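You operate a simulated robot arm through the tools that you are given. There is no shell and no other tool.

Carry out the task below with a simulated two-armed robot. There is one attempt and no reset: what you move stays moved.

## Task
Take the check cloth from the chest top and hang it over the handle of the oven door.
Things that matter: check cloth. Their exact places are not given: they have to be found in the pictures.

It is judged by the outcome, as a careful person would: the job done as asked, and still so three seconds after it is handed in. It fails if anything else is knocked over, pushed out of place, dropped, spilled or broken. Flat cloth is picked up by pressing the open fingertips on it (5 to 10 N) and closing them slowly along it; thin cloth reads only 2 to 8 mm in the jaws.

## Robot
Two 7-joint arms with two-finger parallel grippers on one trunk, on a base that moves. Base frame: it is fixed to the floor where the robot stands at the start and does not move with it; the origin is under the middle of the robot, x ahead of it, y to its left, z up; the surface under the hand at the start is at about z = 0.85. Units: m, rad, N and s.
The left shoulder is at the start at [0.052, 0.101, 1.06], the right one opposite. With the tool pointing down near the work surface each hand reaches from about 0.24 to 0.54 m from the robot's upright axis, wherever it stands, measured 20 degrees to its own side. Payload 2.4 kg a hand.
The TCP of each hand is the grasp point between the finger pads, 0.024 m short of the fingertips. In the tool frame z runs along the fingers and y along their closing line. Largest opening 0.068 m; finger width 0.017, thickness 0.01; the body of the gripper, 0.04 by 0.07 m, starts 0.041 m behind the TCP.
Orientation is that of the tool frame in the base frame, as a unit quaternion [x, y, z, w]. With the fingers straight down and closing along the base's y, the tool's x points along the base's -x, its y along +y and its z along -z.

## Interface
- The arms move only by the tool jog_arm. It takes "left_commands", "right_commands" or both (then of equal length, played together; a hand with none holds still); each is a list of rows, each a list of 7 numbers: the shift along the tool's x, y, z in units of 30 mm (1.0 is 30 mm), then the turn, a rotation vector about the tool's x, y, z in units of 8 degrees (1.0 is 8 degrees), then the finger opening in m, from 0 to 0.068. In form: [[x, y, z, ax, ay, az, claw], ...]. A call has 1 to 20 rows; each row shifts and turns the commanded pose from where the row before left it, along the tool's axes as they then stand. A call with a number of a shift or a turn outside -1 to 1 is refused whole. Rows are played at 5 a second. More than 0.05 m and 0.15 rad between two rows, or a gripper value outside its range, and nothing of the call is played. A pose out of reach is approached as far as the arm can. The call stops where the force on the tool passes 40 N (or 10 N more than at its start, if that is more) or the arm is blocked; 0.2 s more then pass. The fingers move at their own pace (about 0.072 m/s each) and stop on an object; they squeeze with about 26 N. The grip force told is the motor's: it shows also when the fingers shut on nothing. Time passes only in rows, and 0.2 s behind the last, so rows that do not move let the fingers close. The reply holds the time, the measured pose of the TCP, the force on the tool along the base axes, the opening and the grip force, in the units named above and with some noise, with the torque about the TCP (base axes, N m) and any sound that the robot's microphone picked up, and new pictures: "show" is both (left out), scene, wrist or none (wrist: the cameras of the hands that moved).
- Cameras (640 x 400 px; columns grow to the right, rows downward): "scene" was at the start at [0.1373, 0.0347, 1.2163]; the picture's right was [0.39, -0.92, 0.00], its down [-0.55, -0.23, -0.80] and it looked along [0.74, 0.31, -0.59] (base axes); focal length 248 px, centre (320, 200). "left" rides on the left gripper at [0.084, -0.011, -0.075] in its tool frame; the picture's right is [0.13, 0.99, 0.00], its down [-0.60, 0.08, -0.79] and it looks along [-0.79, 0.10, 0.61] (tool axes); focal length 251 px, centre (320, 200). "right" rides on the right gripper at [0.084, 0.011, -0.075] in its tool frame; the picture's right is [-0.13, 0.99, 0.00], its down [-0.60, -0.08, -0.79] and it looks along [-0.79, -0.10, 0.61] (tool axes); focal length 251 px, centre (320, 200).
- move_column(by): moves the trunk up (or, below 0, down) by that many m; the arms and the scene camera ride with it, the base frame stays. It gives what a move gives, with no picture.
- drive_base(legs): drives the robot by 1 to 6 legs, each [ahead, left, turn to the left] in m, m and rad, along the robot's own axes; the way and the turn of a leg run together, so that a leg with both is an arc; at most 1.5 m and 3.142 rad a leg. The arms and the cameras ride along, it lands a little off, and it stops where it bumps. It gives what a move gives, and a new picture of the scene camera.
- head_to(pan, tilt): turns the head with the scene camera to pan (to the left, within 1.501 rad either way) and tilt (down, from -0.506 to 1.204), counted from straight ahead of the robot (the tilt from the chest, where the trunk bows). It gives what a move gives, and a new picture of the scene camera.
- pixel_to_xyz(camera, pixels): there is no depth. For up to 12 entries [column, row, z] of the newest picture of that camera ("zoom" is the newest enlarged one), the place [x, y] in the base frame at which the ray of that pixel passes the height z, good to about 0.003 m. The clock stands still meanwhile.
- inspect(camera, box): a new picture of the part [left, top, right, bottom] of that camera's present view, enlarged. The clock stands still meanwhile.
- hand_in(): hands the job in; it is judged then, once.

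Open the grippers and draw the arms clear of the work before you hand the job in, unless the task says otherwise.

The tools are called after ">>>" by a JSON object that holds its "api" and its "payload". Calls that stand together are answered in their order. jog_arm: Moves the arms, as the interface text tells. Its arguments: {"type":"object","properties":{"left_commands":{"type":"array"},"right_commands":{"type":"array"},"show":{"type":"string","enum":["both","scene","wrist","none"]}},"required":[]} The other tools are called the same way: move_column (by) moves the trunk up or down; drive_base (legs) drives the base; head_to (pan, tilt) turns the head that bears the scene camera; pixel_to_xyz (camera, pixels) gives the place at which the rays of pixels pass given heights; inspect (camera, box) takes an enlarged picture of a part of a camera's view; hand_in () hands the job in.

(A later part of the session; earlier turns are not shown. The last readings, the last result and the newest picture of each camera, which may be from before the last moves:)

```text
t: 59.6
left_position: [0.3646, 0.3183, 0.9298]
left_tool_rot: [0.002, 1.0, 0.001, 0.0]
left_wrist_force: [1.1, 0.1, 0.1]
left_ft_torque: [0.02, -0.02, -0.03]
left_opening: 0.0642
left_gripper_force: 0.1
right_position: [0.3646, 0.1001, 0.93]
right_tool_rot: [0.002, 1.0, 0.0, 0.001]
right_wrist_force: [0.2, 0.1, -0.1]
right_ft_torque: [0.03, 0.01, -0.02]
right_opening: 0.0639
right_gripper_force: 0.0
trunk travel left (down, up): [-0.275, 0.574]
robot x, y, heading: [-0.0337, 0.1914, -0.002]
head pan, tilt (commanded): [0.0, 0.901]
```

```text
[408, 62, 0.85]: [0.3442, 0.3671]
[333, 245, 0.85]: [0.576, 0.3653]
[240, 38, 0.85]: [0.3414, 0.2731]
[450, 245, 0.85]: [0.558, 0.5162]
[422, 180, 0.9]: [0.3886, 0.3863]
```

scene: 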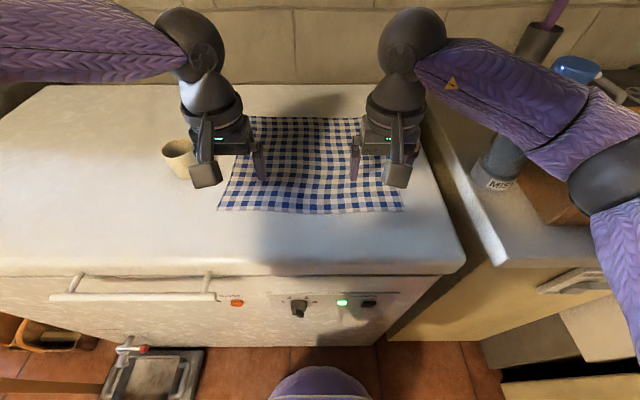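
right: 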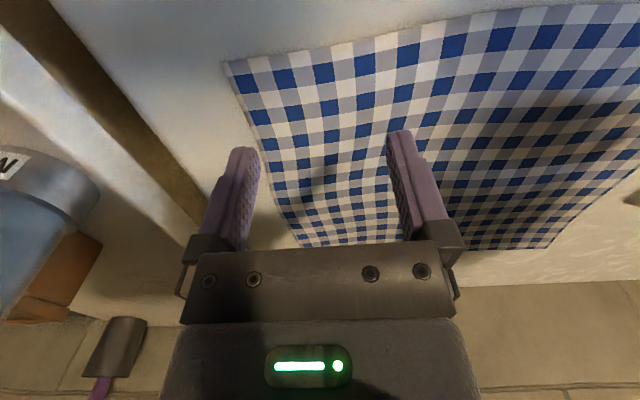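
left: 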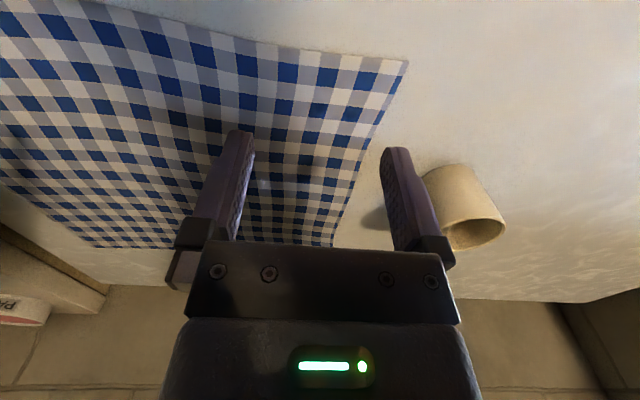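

Corners agree (near edge x ≈ 0.342, y from 0.047 to 0.367), so both finger pairs are over cloth. Lowering to just above contact.

>>> {"api": "jog_arm", "payload": {"left_commands": [[0, 0, 0.4, 0, 0, 0, 0.06], [0, 0, 0.4, 0, 0, 0, 0.06], [0, 0, 0.4, 0, 0, 0, 0.06], [0, 0, 0.4, 0, 0, 0, 0.06], [0, 0, 0.1, 0, 0, 0, 0.06]], "right_commands": [[0, 0, 0.4, 0, 0, 0, 0.06], [0, 0, 0.4, 0, 0, 0, 0.06], [0, 0, 0.4, 0, 0, 0, 0.06], [0, 0, 0.4, 0, 0, 0, 0.06], [0, 0, 0.1, 0, 0, 0, 0.06]], "show": "none"}}

```text
t: 60.8
left_position: [0.3643, 0.3186, 0.8789]
left_tool_rot: [0.002, 1.0, 0.0, 0.0]
left_wrist_force: [-0.1, -0.4, -0.1]
left_ft_torque: [0.0, 0.04, -0.01]
left_opening: 0.0601
left_gripper_force: 0.1
right_position: [0.3634, 0.1001, 0.8788]
right_tool_rot: [0.003, 1.0, 0.0, -0.001]
right_wrist_force: [0.8, -0.3, 0.0]
right_ft_torque: [-0.02, -0.01, -0.01]
right_opening: 0.0602
right_gripper_force: 0.0
trunk travel left (down, up): [-0.275, 0.574]
robot x, y, heading: [-0.0394, 0.1919, -0.009]
head pan, tilt (commanded): [0.0, 0.901]
```

At z 0.879 there's no contact force yet. I'll step down in 1.5–3 mm steps and watch the force.

>>> {"api": "jog_arm", "payload": {"left_commands": [[0, 0, 0.1, 0, 0, 0, 0.06], [0, 0, 0.05, 0, 0, 0, 0.06]], "right_commands": [[0, 0, 0.1, 0, 0, 0, 0.06], [0, 0, 0.05, 0, 0, 0, 0.06]], "show": "none"}}

>>> {"api": "jog_arm", "payload": {"left_commands": [[0, 0, 0.05, 0, 0, 0, 0.06]], "right_commands": [[0, 0, 0.05, 0, 0, 0, 0.06]], "show": "none"}}

```text
t: 61.4
left_position: [0.3646, 0.3186, 0.8755]
left_tool_rot: [0.001, 1.0, 0.0, 0.003]
left_wrist_force: [0.4, 2.1, 22.2]
left_ft_torque: [-0.03, 0.08, -0.07]
left_opening: 0.0601
left_gripper_force: 0.1
right_position: [0.3632, 0.0995, 0.8765]
right_tool_rot: [0.003, 1.0, 0.0, 0.001]
right_wrist_force: [0.7, -0.8, 1.6]
right_ft_torque: [-0.01, 0.02, 0.01]
right_opening: 0.0599
right_gripper_force: 0.1
trunk travel left (down, up): [-0.275, 0.574]
robot x, y, heading: [-0.0401, 0.1922, -0.003]
head pan, tilt (commanded): [0.0, 0.901]
```

```text
t: 62.0
left_position: [0.3637, 0.319, 0.8755]
left_tool_rot: [0.0, 1.0, -0.001, 0.005]
left_wrist_force: [-1.6, 2.2, 16.6]
left_ft_torque: [0.02, 0.14, 0.0]
left_opening: 0.0599
left_gripper_force: 0.0
right_position: [0.3638, 0.0995, 0.8759]
right_tool_rot: [0.003, 1.0, 0.001, 0.002]
right_wrist_force: [-1.0, -2.1, 15.9]
right_ft_torque: [-0.33, 0.09, 0.0]
right_opening: 0.0602
right_gripper_force: 0.3
trunk travel left (down, up): [-0.275, 0.574]
robot x, y, heading: [-0.0367, 0.192, -0.01]
head pan, tilt (commanded): [0.0, 0.901]
stopped in row 1 (left hand): the force on the tool passed its limit at 41 N (the readings are from after the stop); the commanded pose is now the measured one
```

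Contact at TCP z ≈ 0.8755, with about 16 N on both hands. I'll ease off by a fraction of a millimetre to reach 5–10 N.

>>> {"api": "jog_arm", "payload": {"left_commands": [[0, 0, -0.012, 0, 0, 0, 0.06]], "right_commands": [[0, 0, -0.012, 0, 0, 0, 0.06]], "show": "none"}}

```text
t: 62.4
left_position: [0.3644, 0.3195, 0.8758]
left_tool_rot: [0.001, 1.0, -0.001, 0.004]
left_wrist_force: [0.6, -1.3, 14.3]
left_ft_torque: [0.0, 0.03, 0.05]
left_opening: 0.0599
left_gripper_force: 0.0
right_position: [0.3636, 0.0998, 0.8752]
right_tool_rot: [0.002, 1.0, 0.001, 0.002]
right_wrist_force: [-2.3, 2.0, 12.9]
right_ft_torque: [-0.25, 0.11, -0.08]
right_opening: 0.0598
right_gripper_force: 0.0
trunk travel left (down, up): [-0.275, 0.574]
robot x, y, heading: [-0.0408, 0.196, -0.003]
head pan, tilt (commanded): [0.0, 0.901]
```

Still 14 N and 13 N; easing slightly more, then I'll start the slow closing.

>>> {"api": "jog_arm", "payload": {"left_commands": [[0, 0, -0.02, 0, 0, 0, 0.06]], "right_commands": [[0, 0, -0.018, 0, 0, 0, 0.06]], "show": "none"}}

```text
t: 62.8
left_position: [0.3648, 0.3178, 0.8759]
left_tool_rot: [0.001, 1.0, 0.0, 0.004]
left_wrist_force: [-0.6, -1.6, 10.8]
left_ft_torque: [-0.04, 0.05, 0.03]
left_opening: 0.0597
left_gripper_force: 0.1
right_position: [0.363, 0.1, 0.8758]
right_tool_rot: [0.001, 1.0, 0.001, 0.002]
right_wrist_force: [-1.3, 2.0, 12.2]
right_ft_torque: [-0.16, 0.09, -0.05]
right_opening: 0.0596
right_gripper_force: 0.3
trunk travel left (down, up): [-0.275, 0.574]
robot x, y, heading: [-0.0381, 0.1942, -0.004]
head pan, tilt (commanded): [0.0, 0.901]
```

Left 10.8 N, right 12.2 N; one more small ease on the right and left, then close both in slow steps.

>>> {"api": "jog_arm", "payload": {"left_commands": [[0, 0, -0.015, 0, 0, 0, 0.06], [0, 0, 0, 0, 0, 0, 0.054], [0, 0, 0, 0, 0, 0, 0.048], [0, 0, 0, 0, 0, 0, 0.042]], "right_commands": [[0, 0, -0.025, 0, 0, 0, 0.06], [0, 0, 0, 0, 0, 0, 0.054], [0, 0, 0, 0, 0, 0, 0.048], [0, 0, 0, 0, 0, 0, 0.042]], "show": "both"}}

```text
t: 63.8
left_position: [0.3645, 0.3186, 0.876]
left_tool_rot: [0.0, 1.0, -0.001, 0.004]
left_wrist_force: [-0.5, -0.1, 8.2]
left_ft_torque: [-0.04, 0.02, 0.01]
left_opening: 0.0413
left_gripper_force: 0.0
right_position: [0.3652, 0.0999, 0.8762]
right_tool_rot: [0.003, 1.0, -0.001, 0.001]
right_wrist_force: [-0.6, 1.1, 7.1]
right_ft_torque: [0.01, 0.04, 0.01]
right_opening: 0.0414
right_gripper_force: 0.1
trunk travel left (down, up): [-0.275, 0.574]
robot x, y, heading: [-0.0393, 0.1943, -0.004]
head pan, tilt (commanded): [0.0, 0.901]
```

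scene: 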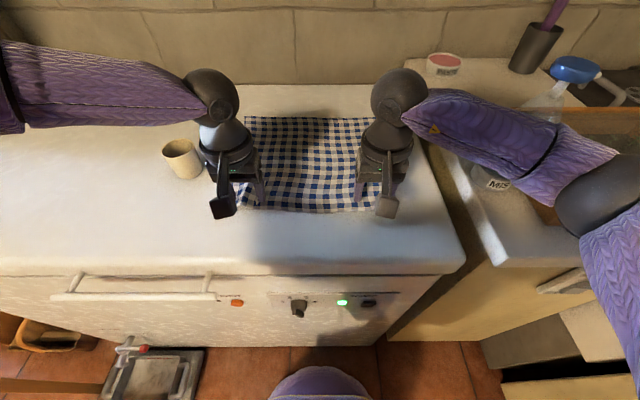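
right: 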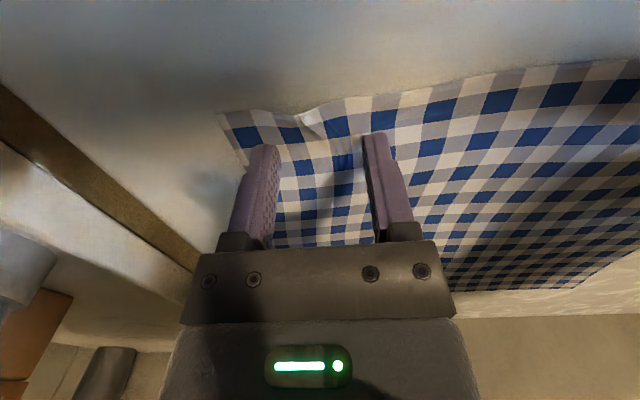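
left: 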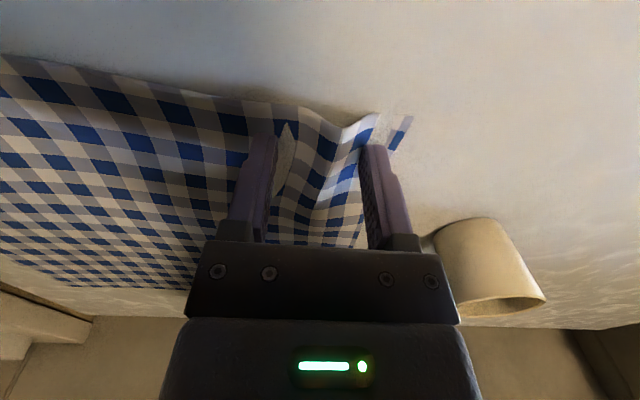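

Forces are 8 N and 7 N and the cloth is bunching up between both finger pairs. Continuing the slow close.

>>> {"api": "jog_arm", "payload": {"left_commands": [[0, 0, 0, 0, 0, 0, 0.036], [0, 0, 0, 0, 0, 0, 0.03], [0, 0, 0, 0, 0, 0, 0.024], [0, 0, 0, 0, 0, 0, 0.018], [0, 0, 0, 0, 0, 0, 0.012]], "right_commands": [[0, 0, 0, 0, 0, 0, 0.036], [0, 0, 0, 0, 0, 0, 0.03], [0, 0, 0, 0, 0, 0, 0.024], [0, 0, 0, 0, 0, 0, 0.018], [0, 0, 0, 0, 0, 0, 0.012]], "show": "wrist"}}

```text
t: 65.0
left_position: [0.3653, 0.3185, 0.8762]
left_tool_rot: [0.0, 1.0, 0.0, 0.003]
left_wrist_force: [-0.6, -0.4, 5.1]
left_ft_torque: [0.01, 0.05, 0.0]
left_opening: 0.0126
left_gripper_force: 0.8
right_position: [0.3647, 0.0995, 0.8767]
right_tool_rot: [0.002, 1.0, 0.001, 0.0]
right_wrist_force: [0.4, 0.7, 6.3]
right_ft_torque: [0.0, 0.01, 0.0]
right_opening: 0.0107
right_gripper_force: 0.0
trunk travel left (down, up): [-0.275, 0.574]
robot x, y, heading: [-0.0403, 0.198, -0.003]
head pan, tilt (commanded): [0.0, 0.901]
```

right: 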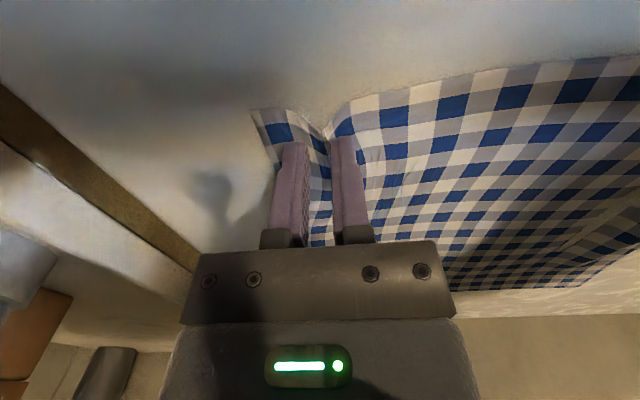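
left: 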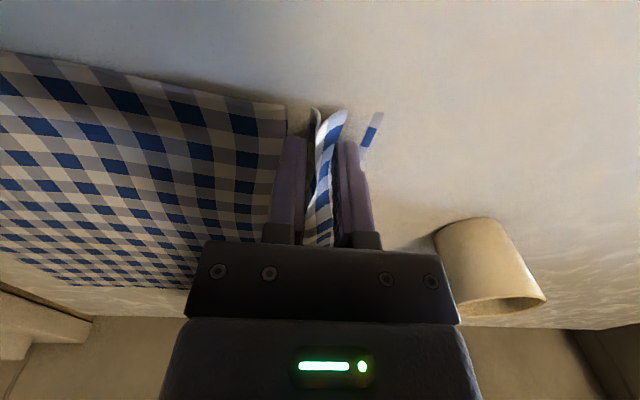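

Both pinches hold a fold of cloth between the pads. I'll close fully now.

>>> {"api": "jog_arm", "payload": {"left_commands": [[0, 0, 0, 0, 0, 0, 0.006], [0, 0, 0, 0, 0, 0, 0.0], [0, 0, 0, 0, 0, 0, 0.0], [0, 0, 0, 0, 0, 0, 0.0]], "right_commands": [[0, 0, 0, 0, 0, 0, 0.006], [0, 0, 0, 0, 0, 0, 0.0], [0, 0, 0, 0, 0, 0, 0.0], [0, 0, 0, 0, 0, 0, 0.0]], "show": "wrist"}}

```text
t: 66.0
left_position: [0.3666, 0.3183, 0.8757]
left_tool_rot: [0.002, 1.0, -0.001, 0.004]
left_wrist_force: [0.2, -0.7, 4.3]
left_ft_torque: [-0.04, 0.06, -0.02]
left_opening: 0.0026
left_gripper_force: 26.0
right_position: [0.3638, 0.1001, 0.8756]
right_tool_rot: [0.003, 1.0, 0.0, 0.0]
right_wrist_force: [-0.4, -0.5, 6.9]
right_ft_torque: [-0.04, 0.0, 0.03]
right_opening: 0.0
right_gripper_force: 23.2
trunk travel left (down, up): [-0.275, 0.574]
robot x, y, heading: [-0.0371, 0.1901, -0.006]
head pan, tilt (commanded): [0.0, 0.901]
```

right: 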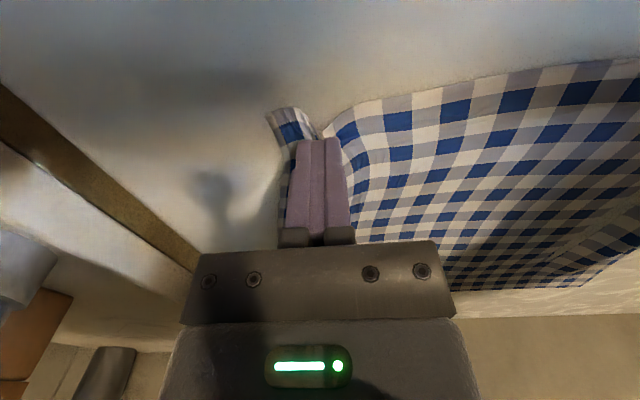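
left: 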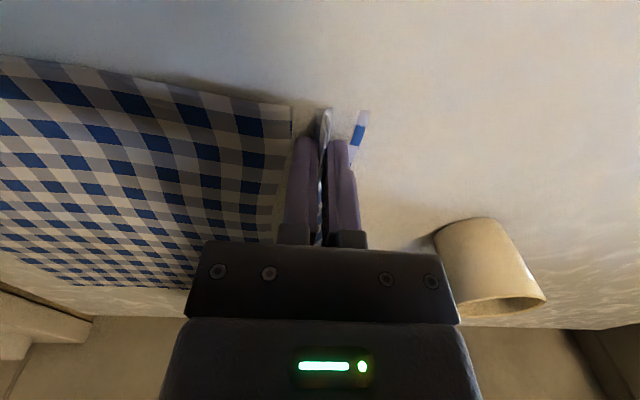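

Left reads 2.6 mm (cloth held), but right reads 0.0 mm, so the right pinch slipped off the cloth. I'll lift the right hand a bit, reopen and look.

>>> {"api": "jog_arm", "payload": {"left_commands": [[0, 0, 0, 0, 0, 0, 0.0], [0, 0, 0, 0, 0, 0, 0.0], [0, 0, 0, 0, 0, 0, 0.0], [0, 0, 0, 0, 0, 0, 0.0]], "right_commands": [[0, 0, -0.5, 0, 0, 0, 0.0], [0, 0, -0.5, 0, 0, 0, 0.0], [0, 0, 0, 0, 0, 0, 0.064], [0, 0, 0, 0, 0, 0, 0.064]], "show": "both"}}

```text
t: 67.0
left_position: [0.3651, 0.3191, 0.8756]
left_tool_rot: [0.001, 1.0, 0.0, 0.002]
left_wrist_force: [-1.0, 0.4, 6.7]
left_ft_torque: [-0.02, 0.05, -0.01]
left_opening: 0.0027
left_gripper_force: 26.3
right_position: [0.364, 0.0984, 0.906]
right_tool_rot: [0.003, 1.0, 0.0, 0.001]
right_wrist_force: [-0.1, -0.2, 0.4]
right_ft_torque: [-0.01, -0.06, -0.01]
right_opening: 0.0639
right_gripper_force: 0.1
trunk travel left (down, up): [-0.275, 0.574]
robot x, y, heading: [-0.0372, 0.1942, -0.006]
head pan, tilt (commanded): [0.0, 0.901]
```

scene: 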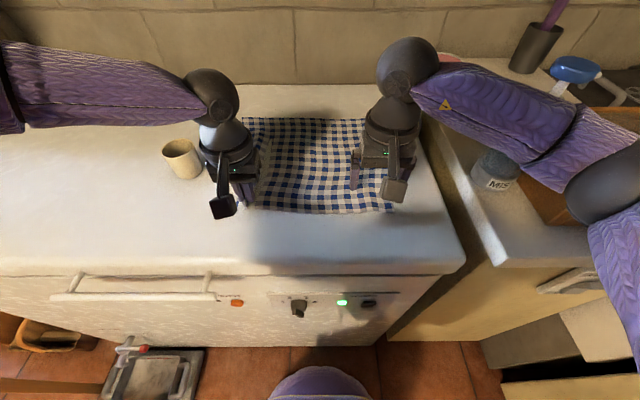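
right: 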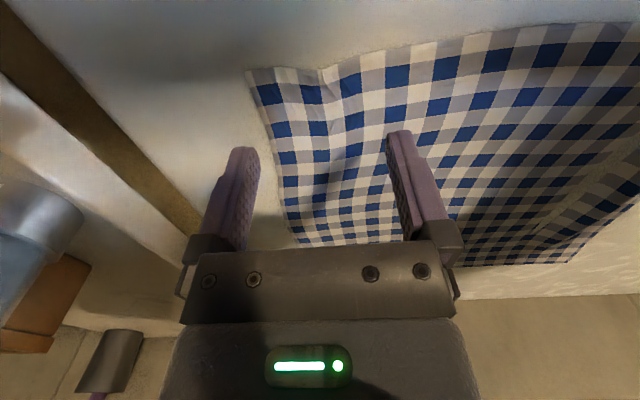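
left: 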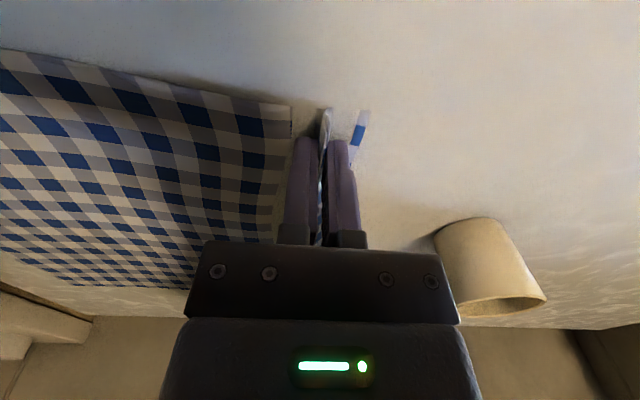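

The right corner has shifted inward; I'll measure its new place from the right wrist view: corner (249,72), edge (297,242), fold (325,75).

>>> {"api": "pixel_to_xyz", "payload": {"camera": "right", "pixels": [[249, 72, 0.85], [270, 150, 0.85], [297, 242, 0.85], [322, 75, 0.855], [400, 45, 0.85]]}}

```text
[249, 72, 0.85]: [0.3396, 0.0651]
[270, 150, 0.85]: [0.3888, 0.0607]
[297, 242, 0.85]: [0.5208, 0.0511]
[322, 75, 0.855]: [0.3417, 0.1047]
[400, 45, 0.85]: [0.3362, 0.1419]
```

I'll shift the right hand to y ≈ 0.113 and press again, with a bit more force.

>>> {"api": "jog_arm", "payload": {"right_commands": [[0, 0.25, 0, 0, 0, 0, 0.066], [0, 0.24, 0.3, 0, 0, 0, 0.066], [0, 0, 0.4, 0, 0, 0, 0.066], [0, 0, 0.2, 0, 0, 0, 0.066]], "show": "none"}}

>>> {"api": "jog_arm", "payload": {"right_commands": [[0, 0, 0.06, 0, 0, 0, 0.066], [0, 0, 0.03, 0, 0, 0, 0.066]], "show": "none"}}

```text
t: 68.0
left_position: [0.3659, 0.3189, 0.8749]
left_tool_rot: [0.0, 1.0, 0.0, 0.004]
left_wrist_force: [-1.4, -0.8, 6.2]
left_ft_torque: [0.02, 0.01, -0.01]
left_opening: 0.0026
left_gripper_force: 26.1
right_position: [0.3645, 0.1145, 0.8781]
right_tool_rot: [0.002, 1.0, -0.001, 0.001]
right_wrist_force: [-0.1, 0.1, 0.9]
right_ft_torque: [0.01, 0.0, -0.01]
right_opening: 0.0659
right_gripper_force: 0.1
trunk travel left (down, up): [-0.275, 0.574]
robot x, y, heading: [-0.0366, 0.1908, -0.008]
head pan, tilt (commanded): [0.0, 0.901]
```

```text
t: 68.6
left_position: [0.3652, 0.3184, 0.876]
left_tool_rot: [0.001, 1.0, -0.001, 0.003]
left_wrist_force: [-1.4, -0.3, 6.9]
left_ft_torque: [-0.02, 0.03, 0.0]
left_opening: 0.0027
left_gripper_force: 25.9
right_position: [0.3657, 0.1141, 0.8763]
right_tool_rot: [0.002, 1.0, 0.0, 0.002]
right_wrist_force: [-0.8, -0.6, 0.5]
right_ft_torque: [-0.06, 0.0, -0.01]
right_opening: 0.0663
right_gripper_force: 0.1
trunk travel left (down, up): [-0.275, 0.574]
robot x, y, heading: [-0.0368, 0.1936, -0.007]
head pan, tilt (commanded): [0.0, 0.901]
```

Not yet in contact on the right (0.5 N). Stepping down by about 0.5 mm at a time.

>>> {"api": "jog_arm", "payload": {"right_commands": [[0, 0, 0.02, 0, 0, 0, 0.066]], "show": "none"}}

>>> {"api": "jog_arm", "payload": {"right_commands": [[0, 0, 0.015, 0, 0, 0, 0.066]], "show": "none"}}

```text
t: 69.0
left_position: [0.3646, 0.3182, 0.8755]
left_tool_rot: [0.001, 1.0, 0.001, 0.003]
left_wrist_force: [-0.1, 0.2, 5.5]
left_ft_torque: [-0.04, 0.04, 0.02]
left_opening: 0.0025
left_gripper_force: 26.1
right_position: [0.3648, 0.1162, 0.8753]
right_tool_rot: [0.002, 1.0, 0.0, 0.001]
right_wrist_force: [0.1, -0.2, 2.5]
right_ft_torque: [-0.08, 0.0, -0.02]
right_opening: 0.0661
right_gripper_force: 0.0
trunk travel left (down, up): [-0.275, 0.574]
robot x, y, heading: [-0.0366, 0.1913, -0.006]
head pan, tilt (commanded): [0.0, 0.901]
```

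```text
t: 69.4
left_position: [0.3653, 0.3192, 0.876]
left_tool_rot: [0.001, 1.0, -0.001, 0.003]
left_wrist_force: [-0.1, -0.7, 5.0]
left_ft_torque: [0.01, 0.04, 0.03]
left_opening: 0.0026
left_gripper_force: 26.2
right_position: [0.3632, 0.1157, 0.8765]
right_tool_rot: [0.003, 1.0, 0.0, 0.001]
right_wrist_force: [-0.5, 0.2, 7.7]
right_ft_torque: [-0.21, 0.01, 0.0]
right_opening: 0.0661
right_gripper_force: 0.1
trunk travel left (down, up): [-0.275, 0.574]
robot x, y, heading: [-0.0383, 0.1907, -0.008]
head pan, tilt (commanded): [0.0, 0.901]
```

7.7 N, but the torque (−0.21) shows only the −y finger carries the load. I'll roll the right hand very slightly so both fingers press evenly.

>>> {"api": "jog_arm", "payload": {"right_commands": [[0, 0, 0.01, 0.1, 0, 0, 0.066]], "show": "none"}}

```text
t: 69.8
left_position: [0.3646, 0.3188, 0.8756]
left_tool_rot: [0.001, 1.0, 0.0, 0.004]
left_wrist_force: [-0.2, -0.6, 2.3]
left_ft_torque: [0.01, 0.0, 0.0]
left_opening: 0.0027
left_gripper_force: 25.9
right_position: [0.3648, 0.115, 0.8751]
right_tool_rot: [0.004, 1.0, -0.007, 0.002]
right_wrist_force: [-0.5, -0.2, 12.1]
right_ft_torque: [0.48, 0.04, 0.05]
right_opening: 0.0663
right_gripper_force: 0.1
trunk travel left (down, up): [-0.275, 0.574]
robot x, y, heading: [-0.0394, 0.1925, -0.005]
head pan, tilt (commanded): [0.0, 0.901]
```

Now the +y finger takes it all; rolling back about half.

>>> {"api": "jog_arm", "payload": {"right_commands": [[0, 0, 0.005, -0.055, 0, 0, 0.066]], "show": "none"}}

```text
t: 70.2
left_position: [0.3655, 0.3187, 0.8764]
left_tool_rot: [0.0, 1.0, 0.0, 0.002]
left_wrist_force: [-1.0, -0.8, 2.9]
left_ft_torque: [0.0, -0.02, -0.01]
left_opening: 0.0027
left_gripper_force: 26.1
right_position: [0.3639, 0.115, 0.8757]
right_tool_rot: [0.003, 1.0, -0.002, 0.002]
right_wrist_force: [1.0, 0.5, 13.9]
right_ft_torque: [0.37, 0.03, -0.04]
right_opening: 0.0664
right_gripper_force: 0.3
trunk travel left (down, up): [-0.275, 0.574]
robot x, y, heading: [-0.0399, 0.1947, -0.003]
head pan, tilt (commanded): [0.0, 0.901]
```

Still biased to the +y finger (0.37 N m at 13.9 N). A little more roll back and a hair up.

>>> {"api": "jog_arm", "payload": {"right_commands": [[0, 0, -0.012, -0.03, 0, 0, 0.066]], "show": "none"}}

```text
t: 70.6
left_position: [0.3648, 0.3191, 0.8753]
left_tool_rot: [0.0, 1.0, 0.0, 0.004]
left_wrist_force: [0.0, -0.9, 4.4]
left_ft_torque: [-0.01, 0.0, 0.0]
left_opening: 0.0025
left_gripper_force: 26.2
right_position: [0.3632, 0.1137, 0.8762]
right_tool_rot: [0.002, 1.0, -0.001, 0.001]
right_wrist_force: [1.3, 0.4, 10.0]
right_ft_torque: [-0.03, -0.04, 0.02]
right_opening: 0.0661
right_gripper_force: 0.5
trunk travel left (down, up): [-0.275, 0.574]
robot x, y, heading: [-0.0382, 0.1941, -0.004]
head pan, tilt (commanded): [0.0, 0.901]
```

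Now evenly loaded: 10 N with torque −0.03. Closing slowly on the right while the left keeps its hold.

>>> {"api": "jog_arm", "payload": {"right_commands": [[0, 0, 0, 0, 0, 0, 0.06], [0, 0, 0, 0, 0, 0, 0.054], [0, 0, 0, 0, 0, 0, 0.048], [0, 0, 0, 0, 0, 0, 0.042], [0, 0, 0, 0, 0, 0, 0.036], [0, 0, 0, 0, 0, 0, 0.03], [0, 0, 0, 0, 0, 0, 0.024]], "show": "wrist"}}

```text
t: 72.2
left_position: [0.365, 0.3178, 0.8753]
left_tool_rot: [0.001, 1.0, 0.0, 0.003]
left_wrist_force: [-0.2, -4.9, 2.4]
left_ft_torque: [-0.15, 0.01, -0.01]
left_opening: 0.0025
left_gripper_force: 26.7
right_position: [0.3642, 0.1138, 0.8751]
right_tool_rot: [0.003, 1.0, -0.001, 0.0]
right_wrist_force: [0.0, 3.1, 11.3]
right_ft_torque: [0.25, 0.04, 0.01]
right_opening: 0.0258
right_gripper_force: 1.5
trunk travel left (down, up): [-0.275, 0.574]
robot x, y, heading: [-0.0391, 0.1934, -0.003]
head pan, tilt (commanded): [0.0, 0.901]
```

right: 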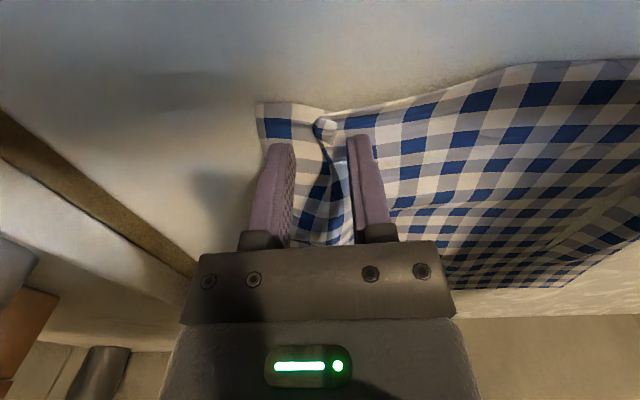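

A clear fold has formed between the right fingers. I'll keep closing slowly; the cloth between the hands is getting taut (≈4 N), which is fine.

>>> {"api": "jog_arm", "payload": {"right_commands": [[0, 0, 0, 0, 0, 0, 0.018], [0, 0, 0, 0, 0, 0, 0.012], [0, 0, 0, 0, 0, 0, 0.006], [0, 0, 0, 0, 0, 0, 0.0], [0, 0, 0, 0, 0, 0, 0.0], [0, 0, 0, 0, 0, 0, 0.0]], "show": "wrist"}}

```text
t: 73.6
left_position: [0.3643, 0.3182, 0.8762]
left_tool_rot: [0.0, 1.0, 0.0, 0.004]
left_wrist_force: [0.7, -4.5, 0.1]
left_ft_torque: [-0.1, -0.01, 0.01]
left_opening: 0.0024
left_gripper_force: 26.1
right_position: [0.3639, 0.1132, 0.8763]
right_tool_rot: [0.004, 1.0, 0.0, 0.001]
right_wrist_force: [1.5, 2.0, 23.4]
right_ft_torque: [0.04, 0.05, -0.04]
right_opening: 0.0001
right_gripper_force: 23.2
trunk travel left (down, up): [-0.275, 0.574]
robot x, y, heading: [-0.0379, 0.1954, -0.005]
head pan, tilt (commanded): [0.0, 0.901]
```

right: 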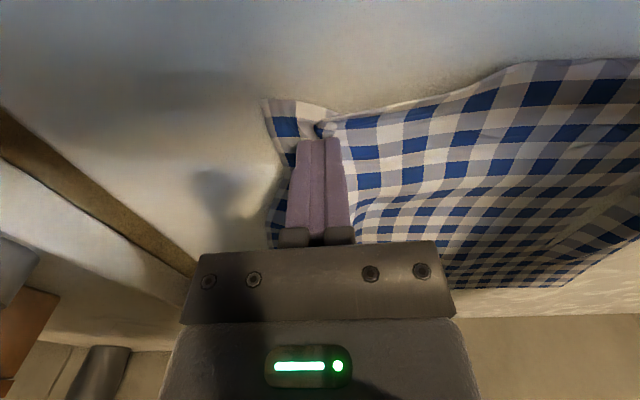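

Right again reads 0.0 mm: the fold got squeezed out under the tips (23 N). I'll raise and reopen the right hand and look again before retrying with a lighter press.

>>> {"api": "jog_arm", "payload": {"right_commands": [[0, 0, -0.5, 0, 0, 0, 0.0], [0, 0, -0.5, 0, 0, 0, 0.0], [0, 0, 0, 0, 0, 0, 0.06], [0, 0, 0, 0, 0, 0, 0.06], [0, 0, 0, 0, 0, 0, 0.06]], "show": "wrist"}}

>>> {"api": "inspect", "payload": {"camera": "scene", "box": [180, 90, 440, 250]}}

```text
t: 74.8
left_position: [0.3655, 0.3187, 0.8747]
left_tool_rot: [0.001, 1.0, 0.0, 0.004]
left_wrist_force: [-0.1, 1.0, 7.7]
left_ft_torque: [0.02, 0.02, -0.02]
left_opening: 0.0026
left_gripper_force: 26.3
right_position: [0.363, 0.1136, 0.9045]
right_tool_rot: [0.002, 1.0, -0.001, 0.001]
right_wrist_force: [-0.2, 0.6, -0.3]
right_ft_torque: [0.05, -0.01, 0.0]
right_opening: 0.0601
right_gripper_force: 0.1
trunk travel left (down, up): [-0.275, 0.574]
robot x, y, heading: [-0.0373, 0.1916, -0.002]
head pan, tilt (commanded): [0.0, 0.901]
```

right: 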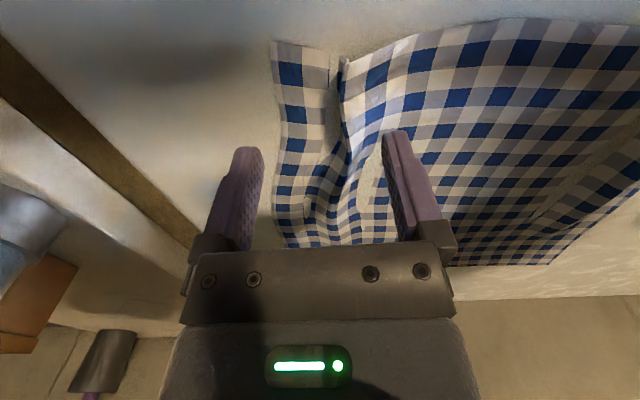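

```text
2.46 times, centred on (310, 170) of scene
```

zoom: 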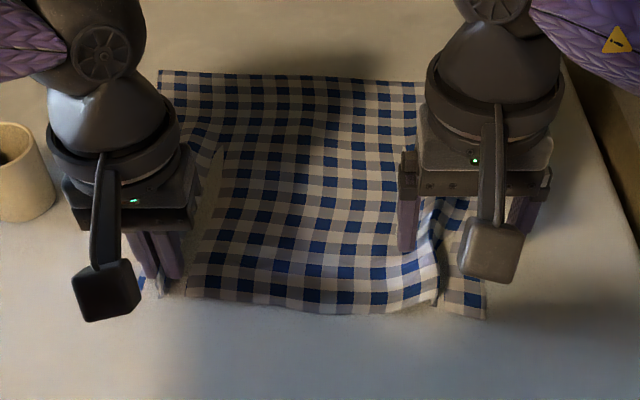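

There's now a standing fold in the cloth at about (348,100–190) in the right view. I'll locate it and pinch that fold directly with only a light touch on the surface.

>>> {"api": "inspect", "payload": {"camera": "right", "box": [220, 20, 460, 260]}}

>>> {"api": "pixel_to_xyz", "payload": {"camera": "right", "pixels": [[343, 65, 0.86], [345, 120, 0.86], [350, 170, 0.86], [338, 200, 0.86], [275, 45, 0.85], [240, 150, 0.882], [392, 135, 0.882]]}}

```text
1.67 times, centred on (340, 140) of right
```

zoom: 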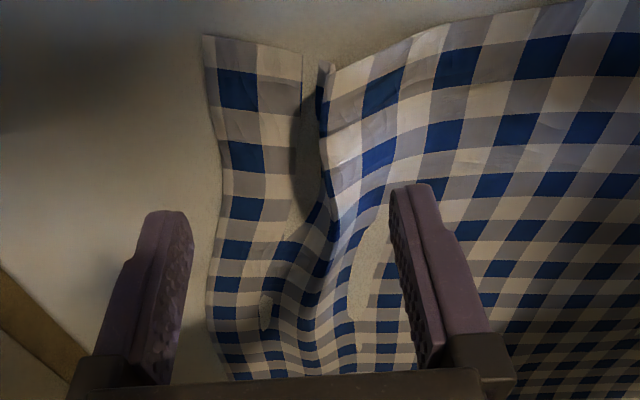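

```text
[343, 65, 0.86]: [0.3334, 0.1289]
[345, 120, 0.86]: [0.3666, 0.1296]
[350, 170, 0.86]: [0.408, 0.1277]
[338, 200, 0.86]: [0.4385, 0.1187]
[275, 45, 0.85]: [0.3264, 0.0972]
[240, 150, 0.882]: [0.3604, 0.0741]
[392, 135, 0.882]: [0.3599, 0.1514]
```

The ridge stands near y ≈ 0.128 at x ≈ 0.366. I'll centre the right fingers on it (y ≈ 0.126) and go down to just at the surface, then close.

>>> {"api": "jog_arm", "payload": {"right_commands": [[0, 0.4, 0, 0, 0, 0, 0.056], [0, 0, 0.4, 0, 0, 0, 0.056], [0, 0, 0.4, 0, 0, 0, 0.056], [0, 0, 0.12, 0, 0, 0, 0.056]], "show": "wrist"}}

```text
t: 75.8
left_position: [0.3653, 0.3175, 0.876]
left_tool_rot: [0.001, 1.0, 0.0, 0.003]
left_wrist_force: [0.2, -0.3, 8.1]
left_ft_torque: [0.03, 0.01, -0.04]
left_opening: 0.0026
left_gripper_force: 26.1
right_position: [0.3654, 0.1267, 0.8779]
right_tool_rot: [0.002, 1.0, -0.001, 0.0]
right_wrist_force: [0.0, -0.4, 0.1]
right_ft_torque: [-0.02, 0.0, 0.01]
right_opening: 0.0561
right_gripper_force: 0.0
trunk travel left (down, up): [-0.275, 0.574]
robot x, y, heading: [-0.0367, 0.195, -0.012]
head pan, tilt (commanded): [0.0, 0.901]
```

right: 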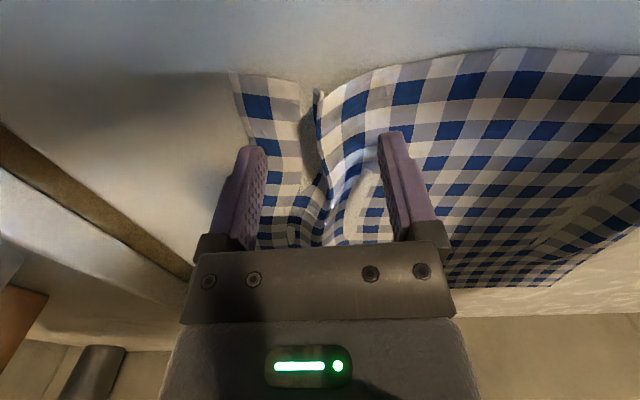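

The fold is centred between the fingers with no contact yet. I'll lower by about 1.5 mm to a light touch.

>>> {"api": "jog_arm", "payload": {"right_commands": [[0, 0, 0.03, 0, 0, 0, 0.056], [0, 0, 0.025, 0, 0, 0, 0.056]], "show": "none"}}

```text
t: 76.4
left_position: [0.3655, 0.3188, 0.8751]
left_tool_rot: [0.001, 1.0, 0.0, 0.004]
left_wrist_force: [0.5, 0.8, 7.0]
left_ft_torque: [-0.01, 0.04, 0.02]
left_opening: 0.0026
left_gripper_force: 26.2
right_position: [0.3643, 0.1256, 0.8765]
right_tool_rot: [0.003, 1.0, 0.001, 0.001]
right_wrist_force: [0.9, -0.7, 2.0]
right_ft_torque: [-0.01, 0.0, -0.01]
right_opening: 0.056
right_gripper_force: 0.0
trunk travel left (down, up): [-0.275, 0.574]
robot x, y, heading: [-0.0335, 0.1934, -0.005]
head pan, tilt (commanded): [0.0, 0.901]
```

Light contact (2 N, no torque). One more tiny step down, then close slowly while watching.

>>> {"api": "jog_arm", "payload": {"right_commands": [[0, 0, 0.01, 0, 0, 0, 0.05], [0, 0, 0, 0, 0, 0, 0.044], [0, 0, 0, 0, 0, 0, 0.038], [0, 0, 0, 0, 0, 0, 0.032], [0, 0, 0, 0, 0, 0, 0.026], [0, 0, 0, 0, 0, 0, 0.02]], "show": "wrist"}}

```text
t: 77.8
left_position: [0.3655, 0.3183, 0.876]
left_tool_rot: [0.001, 1.0, 0.0, 0.004]
left_wrist_force: [2.4, -1.5, 5.1]
left_ft_torque: [-0.02, 0.02, -0.01]
left_opening: 0.0028
left_gripper_force: 25.7
right_position: [0.3651, 0.1261, 0.8748]
right_tool_rot: [0.003, 1.0, -0.001, 0.001]
right_wrist_force: [0.3, 0.7, 8.1]
right_ft_torque: [-0.06, 0.0, -0.02]
right_opening: 0.0206
right_gripper_force: 3.7
trunk travel left (down, up): [-0.275, 0.574]
robot x, y, heading: [-0.0359, 0.1914, -0.001]
head pan, tilt (commanded): [0.0, 0.901]
```

right: 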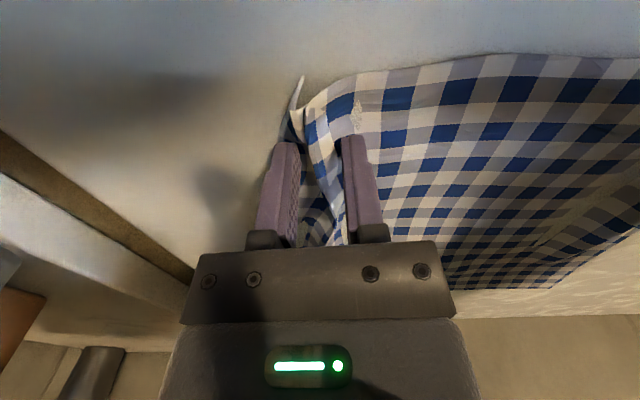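

The fold is standing between the fingers with a motor force of 3.7 N already. Closing the rest of the way.

>>> {"api": "jog_arm", "payload": {"right_commands": [[0, 0, 0, 0, 0, 0, 0.015], [0, 0, 0, 0, 0, 0, 0.01], [0, 0, 0, 0, 0, 0, 0.005], [0, 0, 0, 0, 0, 0, 0.0], [0, 0, 0, 0, 0, 0, 0.0], [0, 0, 0, 0, 0, 0, 0.0]], "show": "wrist"}}

```text
t: 79.2
left_position: [0.3655, 0.3182, 0.8761]
left_tool_rot: [0.002, 1.0, 0.0, 0.004]
left_wrist_force: [-0.8, -20.8, 3.6]
left_ft_torque: [-0.54, 0.04, -0.06]
left_opening: 0.0026
left_gripper_force: 26.2
right_position: [0.3657, 0.1271, 0.8755]
right_tool_rot: [0.002, 1.0, 0.0, 0.002]
right_wrist_force: [1.7, 21.8, 8.0]
right_ft_torque: [0.45, -0.02, -0.09]
right_opening: 0.003
right_gripper_force: 25.8
trunk travel left (down, up): [-0.275, 0.574]
robot x, y, heading: [-0.0357, 0.1918, -0.006]
head pan, tilt (commanded): [0.0, 0.901]
```

right: 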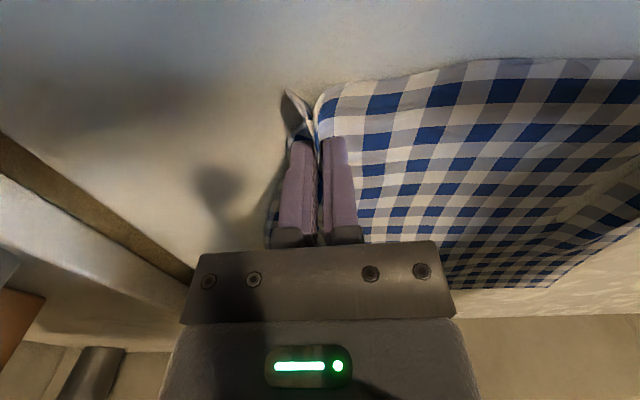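

Right now reads 3.0 mm: cloth held in both hands. The cloth is stretched between them (≈21 N), so I'll bring the hands ~12 mm together and lift a little.

>>> {"api": "jog_arm", "payload": {"left_commands": [[0, -0.2, -0.1, 0, 0, 0, 0.0], [0, -0.1, -0.3, 0, 0, 0, 0.0], [0, 0, -0.5, 0, 0, 0, 0.0], [0, 0, -0.5, 0, 0, 0, 0.0]], "right_commands": [[0, 0.2, -0.1, 0, 0, 0, 0.0], [0, 0.1, -0.3, 0, 0, 0, 0.0], [0, 0, -0.5, 0, 0, 0, 0.0], [0, 0, -0.5, 0, 0, 0, 0.0]], "show": "both"}}

```text
t: 80.2
left_position: [0.3658, 0.3101, 0.9166]
left_tool_rot: [0.0, 1.0, 0.0, 0.003]
left_wrist_force: [0.4, 0.4, -0.3]
left_ft_torque: [-0.01, -0.01, 0.0]
left_opening: 0.0025
left_gripper_force: 25.7
right_position: [0.3649, 0.1353, 0.9179]
right_tool_rot: [0.002, 1.0, -0.001, 0.0]
right_wrist_force: [0.0, 0.2, -0.3]
right_ft_torque: [-0.01, 0.0, -0.01]
right_opening: 0.0031
right_gripper_force: 25.9
trunk travel left (down, up): [-0.275, 0.574]
robot x, y, heading: [-0.037, 0.1935, -0.005]
head pan, tilt (commanded): [0.0, 0.901]
```

scene: 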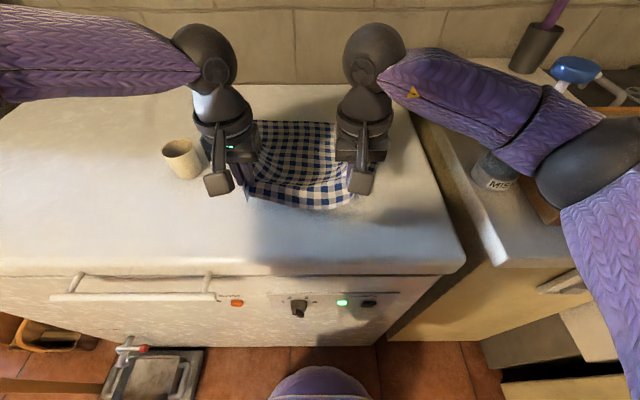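
right: 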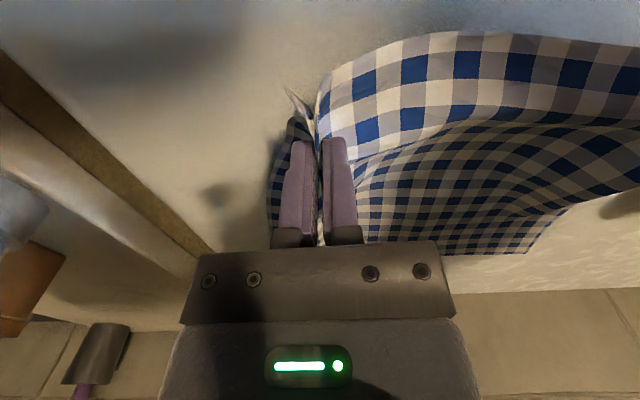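
left: 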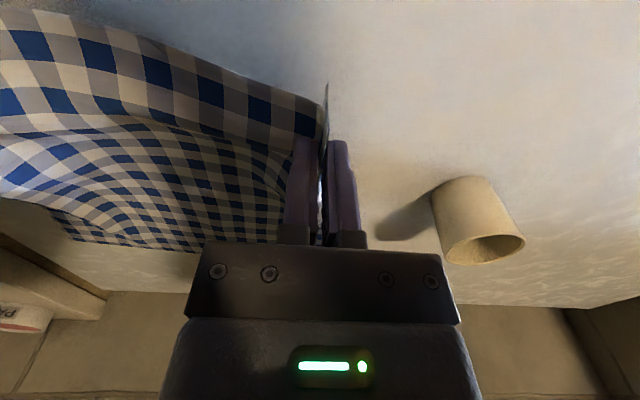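

Both hands hold the cloth's near edge (2.5 mm and 3.1 mm). Now I'll raise the trunk to lift it straight up, well clear of the cup.

>>> {"api": "move_column", "payload": {"by": 0.36}}

>>> {"api": "head_to", "payload": {"pan": 0.0, "tilt": 0.9}}

```text
t: 83.7
left_position: [0.3557, 0.3112, 1.3087]
left_tool_rot: [0.001, 0.999, 0.0, 0.043]
left_wrist_force: [0.6, -0.3, 0.0]
left_ft_torque: [0.01, 0.03, 0.0]
left_opening: 0.0026
left_gripper_force: 26.1
right_position: [0.3648, 0.135, 1.2767]
right_tool_rot: [0.002, 1.0, -0.001, 0.001]
right_wrist_force: [0.0, -0.2, -0.5]
right_ft_torque: [-0.02, 0.01, -0.06]
right_opening: 0.0032
right_gripper_force: 25.5
trunk travel left (down, up): [-0.635, 0.215]
robot x, y, heading: [-0.0388, 0.1936, -0.008]
head pan, tilt (commanded): [0.0, 0.901]
```

```text
t: 84.3
left_position: [0.3563, 0.3095, 1.3091]
left_tool_rot: [0.001, 0.999, 0.0, 0.042]
left_wrist_force: [0.5, -0.7, -1.6]
left_ft_torque: [0.01, 0.01, 0.03]
left_opening: 0.0027
left_gripper_force: 26.0
right_position: [0.3646, 0.1355, 1.2776]
right_tool_rot: [0.003, 1.0, -0.001, 0.002]
right_wrist_force: [-0.4, -0.3, -0.1]
right_ft_torque: [-0.03, 0.03, -0.01]
right_opening: 0.0031
right_gripper_force: 25.7
trunk travel left (down, up): [-0.635, 0.215]
robot x, y, heading: [-0.0357, 0.193, -0.006]
head pan, tilt (commanded): [0.0, 0.901]
```

scene: 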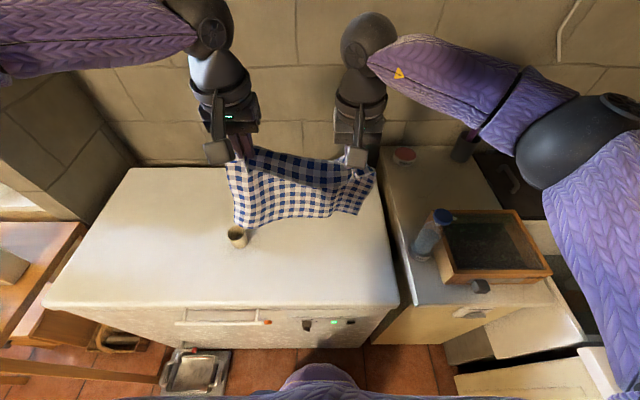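

The cloth hangs free from both hands and the cup at (237,237) is untouched. The left hand ended slightly tilted and 3 cm high, so I'll issue a holding row to see whether it corrects.

>>> {"api": "jog_arm", "payload": {"left_commands": [[0, 0, 0, 0, 0, 0, 0.0]], "right_commands": [[0, 0, 0, 0, 0, 0, 0.0]], "show": "wrist"}}

```text
t: 84.7
left_position: [0.3561, 0.309, 1.3082]
left_tool_rot: [0.001, 0.999, 0.0, 0.043]
left_wrist_force: [0.3, -0.4, -0.2]
left_ft_torque: [0.0, -0.01, 0.0]
left_opening: 0.0025
left_gripper_force: 26.0
right_position: [0.3651, 0.1352, 1.2779]
right_tool_rot: [0.003, 1.0, -0.001, 0.001]
right_wrist_force: [-0.4, -0.7, 0.4]
right_ft_torque: [-0.01, -0.02, -0.04]
right_opening: 0.0033
right_gripper_force: 26.3
trunk travel left (down, up): [-0.635, 0.215]
robot x, y, heading: [-0.0381, 0.1961, -0.005]
head pan, tilt (commanded): [0.0, 0.901]
```

right: 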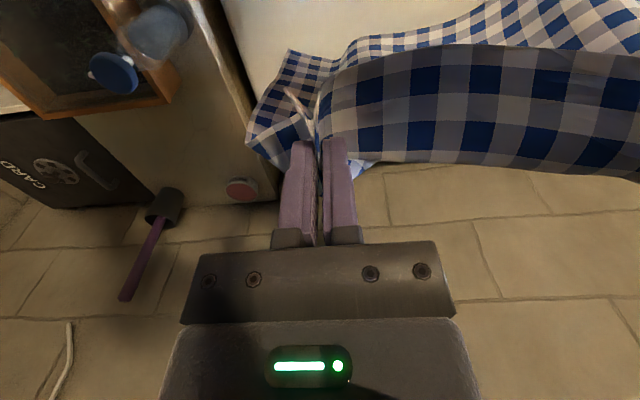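
left: 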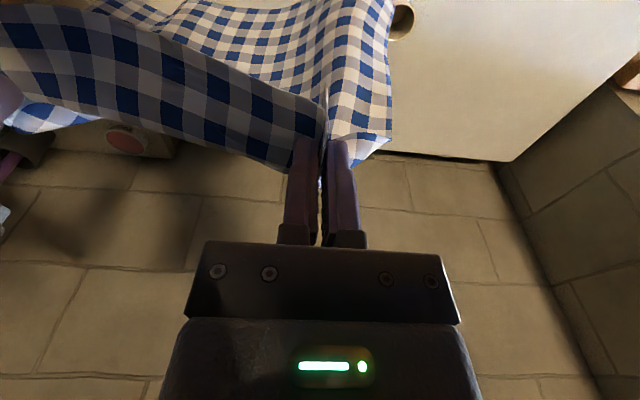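

I'll level the left hand (5° about its y) and lower it 3 cm to match the right one.

>>> {"api": "jog_arm", "payload": {"left_commands": [[-0.1, 0.05, 0.33, 0, 0.2, 0, 0.0], [-0.1, 0.05, 0.33, 0, 0.2, 0, 0.0], [-0.1, 0.05, 0.34, 0, 0.22, 0, 0.0], [0, 0, 0, 0, 0, 0, 0.0]], "right_commands": [[0, -0.05, 0, 0, 0, 0, 0.0], [0, -0.05, 0, 0, 0, 0, 0.0], [0, -0.05, 0, 0, 0, 0, 0.0], [0, 0, 0, 0, 0, 0, 0.0]], "show": "scene"}}

```text
t: 85.7
left_position: [0.3526, 0.3249, 1.2815]
left_tool_rot: [0.002, 1.0, -0.002, 0.0]
left_wrist_force: [0.7, -28.6, -1.1]
left_ft_torque: [-0.7, -0.05, -0.08]
left_opening: 0.0027
left_gripper_force: 25.4
left hand out of reach, approached as far as the arm can: row 1, 2, 3
right_position: [0.3645, 0.133, 1.2787]
right_tool_rot: [0.002, 1.0, 0.001, 0.0]
right_wrist_force: [-0.1, 28.2, -0.2]
right_ft_torque: [0.69, 0.05, -0.13]
right_opening: 0.0032
right_gripper_force: 26.2
trunk travel left (down, up): [-0.635, 0.215]
robot x, y, heading: [-0.0353, 0.1956, -0.007]
head pan, tilt (commanded): [0.0, 0.901]
```

scene: 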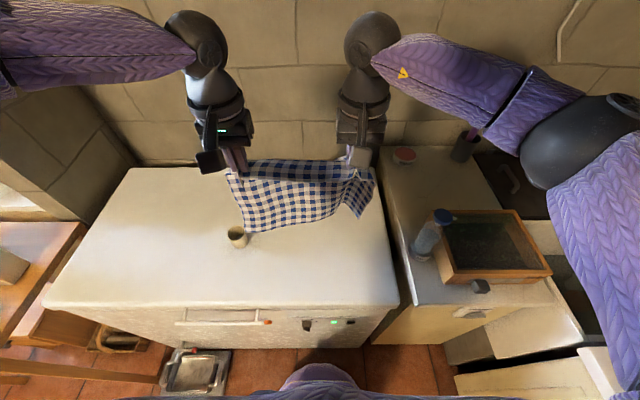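

The left hand is at its reach limit and the cloth is stretched at 28 N; I'll relax it by moving the right hand 8 mm toward the left.

>>> {"api": "jog_arm", "payload": {"left_commands": [[0, 0, 0, 0, 0, 0, 0.0], [0, 0, 0, 0, 0, 0, 0.0]], "right_commands": [[0, 0.15, 0, 0, 0, 0, 0.0], [0, 0.12, 0, 0, 0, 0, 0.0]], "show": "none"}}

```text
t: 86.3
left_position: [0.353, 0.3285, 1.2813]
left_tool_rot: [0.001, 1.0, 0.0, 0.0]
left_wrist_force: [0.3, -14.1, -0.7]
left_ft_torque: [-0.3, -0.01, -0.04]
left_opening: 0.0026
left_gripper_force: 26.2
right_position: [0.3645, 0.1386, 1.2773]
right_tool_rot: [0.004, 1.0, -0.002, 0.001]
right_wrist_force: [-0.5, 13.3, 0.4]
right_ft_torque: [0.31, 0.01, -0.05]
right_opening: 0.0031
right_gripper_force: 25.9
trunk travel left (down, up): [-0.635, 0.215]
robot x, y, heading: [-0.0355, 0.1893, 0.001]
head pan, tilt (commanded): [0.0, 0.901]
```

Still 14 N; another 6 mm.

>>> {"api": "jog_arm", "payload": {"left_commands": [[0, 0, 0, 0, 0, 0, 0.0], [0, 0, 0, 0, 0, 0, 0.0]], "right_commands": [[0, 0.12, 0, 0, 0, 0, 0.0], [0, 0.1, 0, 0, 0, 0, 0.0]], "show": "wrist"}}

```text
t: 86.9
left_position: [0.3537, 0.3266, 1.281]
left_tool_rot: [0.0, 1.0, 0.0, 0.0]
left_wrist_force: [0.2, -0.8, 0.5]
left_ft_torque: [-0.02, 0.01, -0.03]
left_opening: 0.0024
left_gripper_force: 25.7
right_position: [0.3658, 0.1452, 1.2769]
right_tool_rot: [0.003, 1.0, -0.002, 0.001]
right_wrist_force: [0.2, 1.4, -0.1]
right_ft_torque: [0.02, -0.01, 0.01]
right_opening: 0.0031
right_gripper_force: 25.9
trunk travel left (down, up): [-0.635, 0.215]
robot x, y, heading: [-0.0365, 0.1903, -0.005]
head pan, tilt (commanded): [0.0, 0.901]
```

right: 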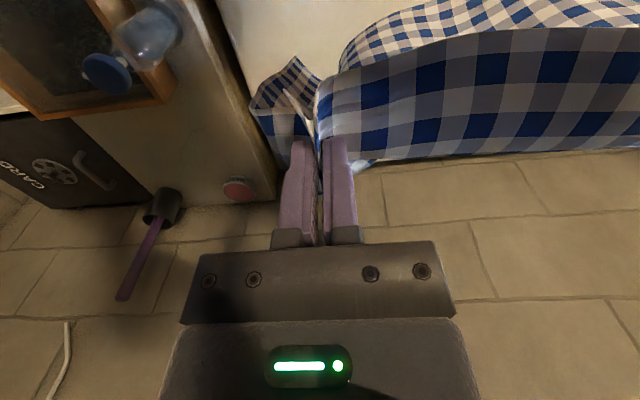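
left: 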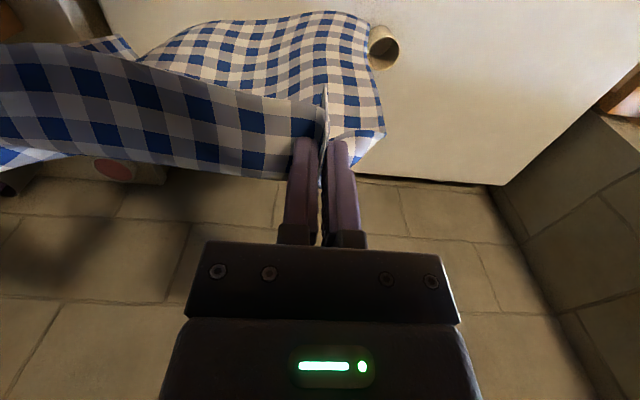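

Tension is now about 1 N with the cloth hanging between the hands. I'll back away from the chest, turn to face +y, and look toward the opening to the second room.

>>> {"api": "drive_base", "payload": {"legs": [[-0.35, 0, 0], [0, 0, 1.575], [0.7, 0, 0]]}}

>>> {"api": "head_to", "payload": {"pan": -0.7, "tilt": 0.5}}

```text
t: 96.6
left_position: [-0.5287, 1.308, 1.2811]
left_tool_rot: [0.711, -0.703, 0.001, -0.001]
left_wrist_force: [0.6, -0.1, -0.1]
left_ft_torque: [-0.04, 0.0, -0.03]
left_opening: 0.0028
left_gripper_force: 25.8
right_position: [-0.3484, 1.3226, 1.2781]
right_tool_rot: [0.709, -0.705, 0.0, -0.002]
right_wrist_force: [-0.8, 0.1, 0.0]
right_ft_torque: [0.0, 0.01, -0.07]
right_opening: 0.0031
right_gripper_force: 26.3
trunk travel left (down, up): [-0.635, 0.215]
robot x, y, heading: [-0.3925, 0.9198, 1.58]
head pan, tilt (commanded): [0.0, 0.901]
```

scene: 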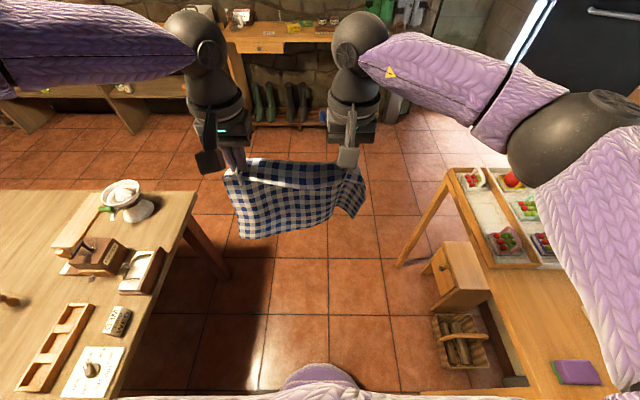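

```text
t: 97.7
left_position: [-0.5288, 1.3072, 1.2816]
left_tool_rot: [0.711, -0.703, 0.001, 0.0]
left_wrist_force: [-0.6, -0.1, 0.8]
left_ft_torque: [-0.01, -0.04, -0.05]
left_opening: 0.0028
left_gripper_force: 25.9
right_position: [-0.3484, 1.322, 1.2772]
right_tool_rot: [0.709, -0.705, 0.0, -0.001]
right_wrist_force: [-0.3, -0.2, 0.3]
right_ft_torque: [-0.03, 0.02, -0.04]
right_opening: 0.0031
right_gripper_force: 26.1
trunk travel left (down, up): [-0.635, 0.215]
robot x, y, heading: [-0.3904, 0.9182, 1.579]
head pan, tilt (commanded): [-0.7, 0.499]
```

scene: 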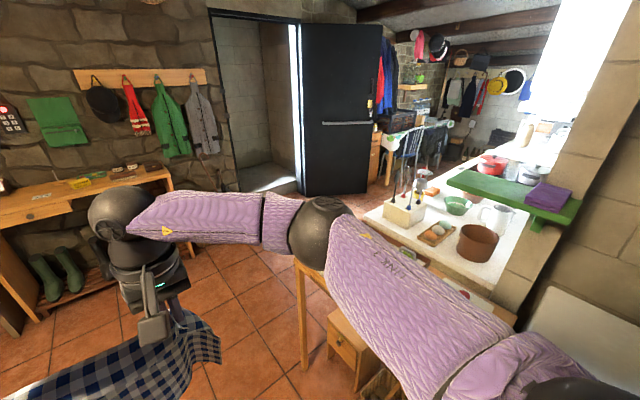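

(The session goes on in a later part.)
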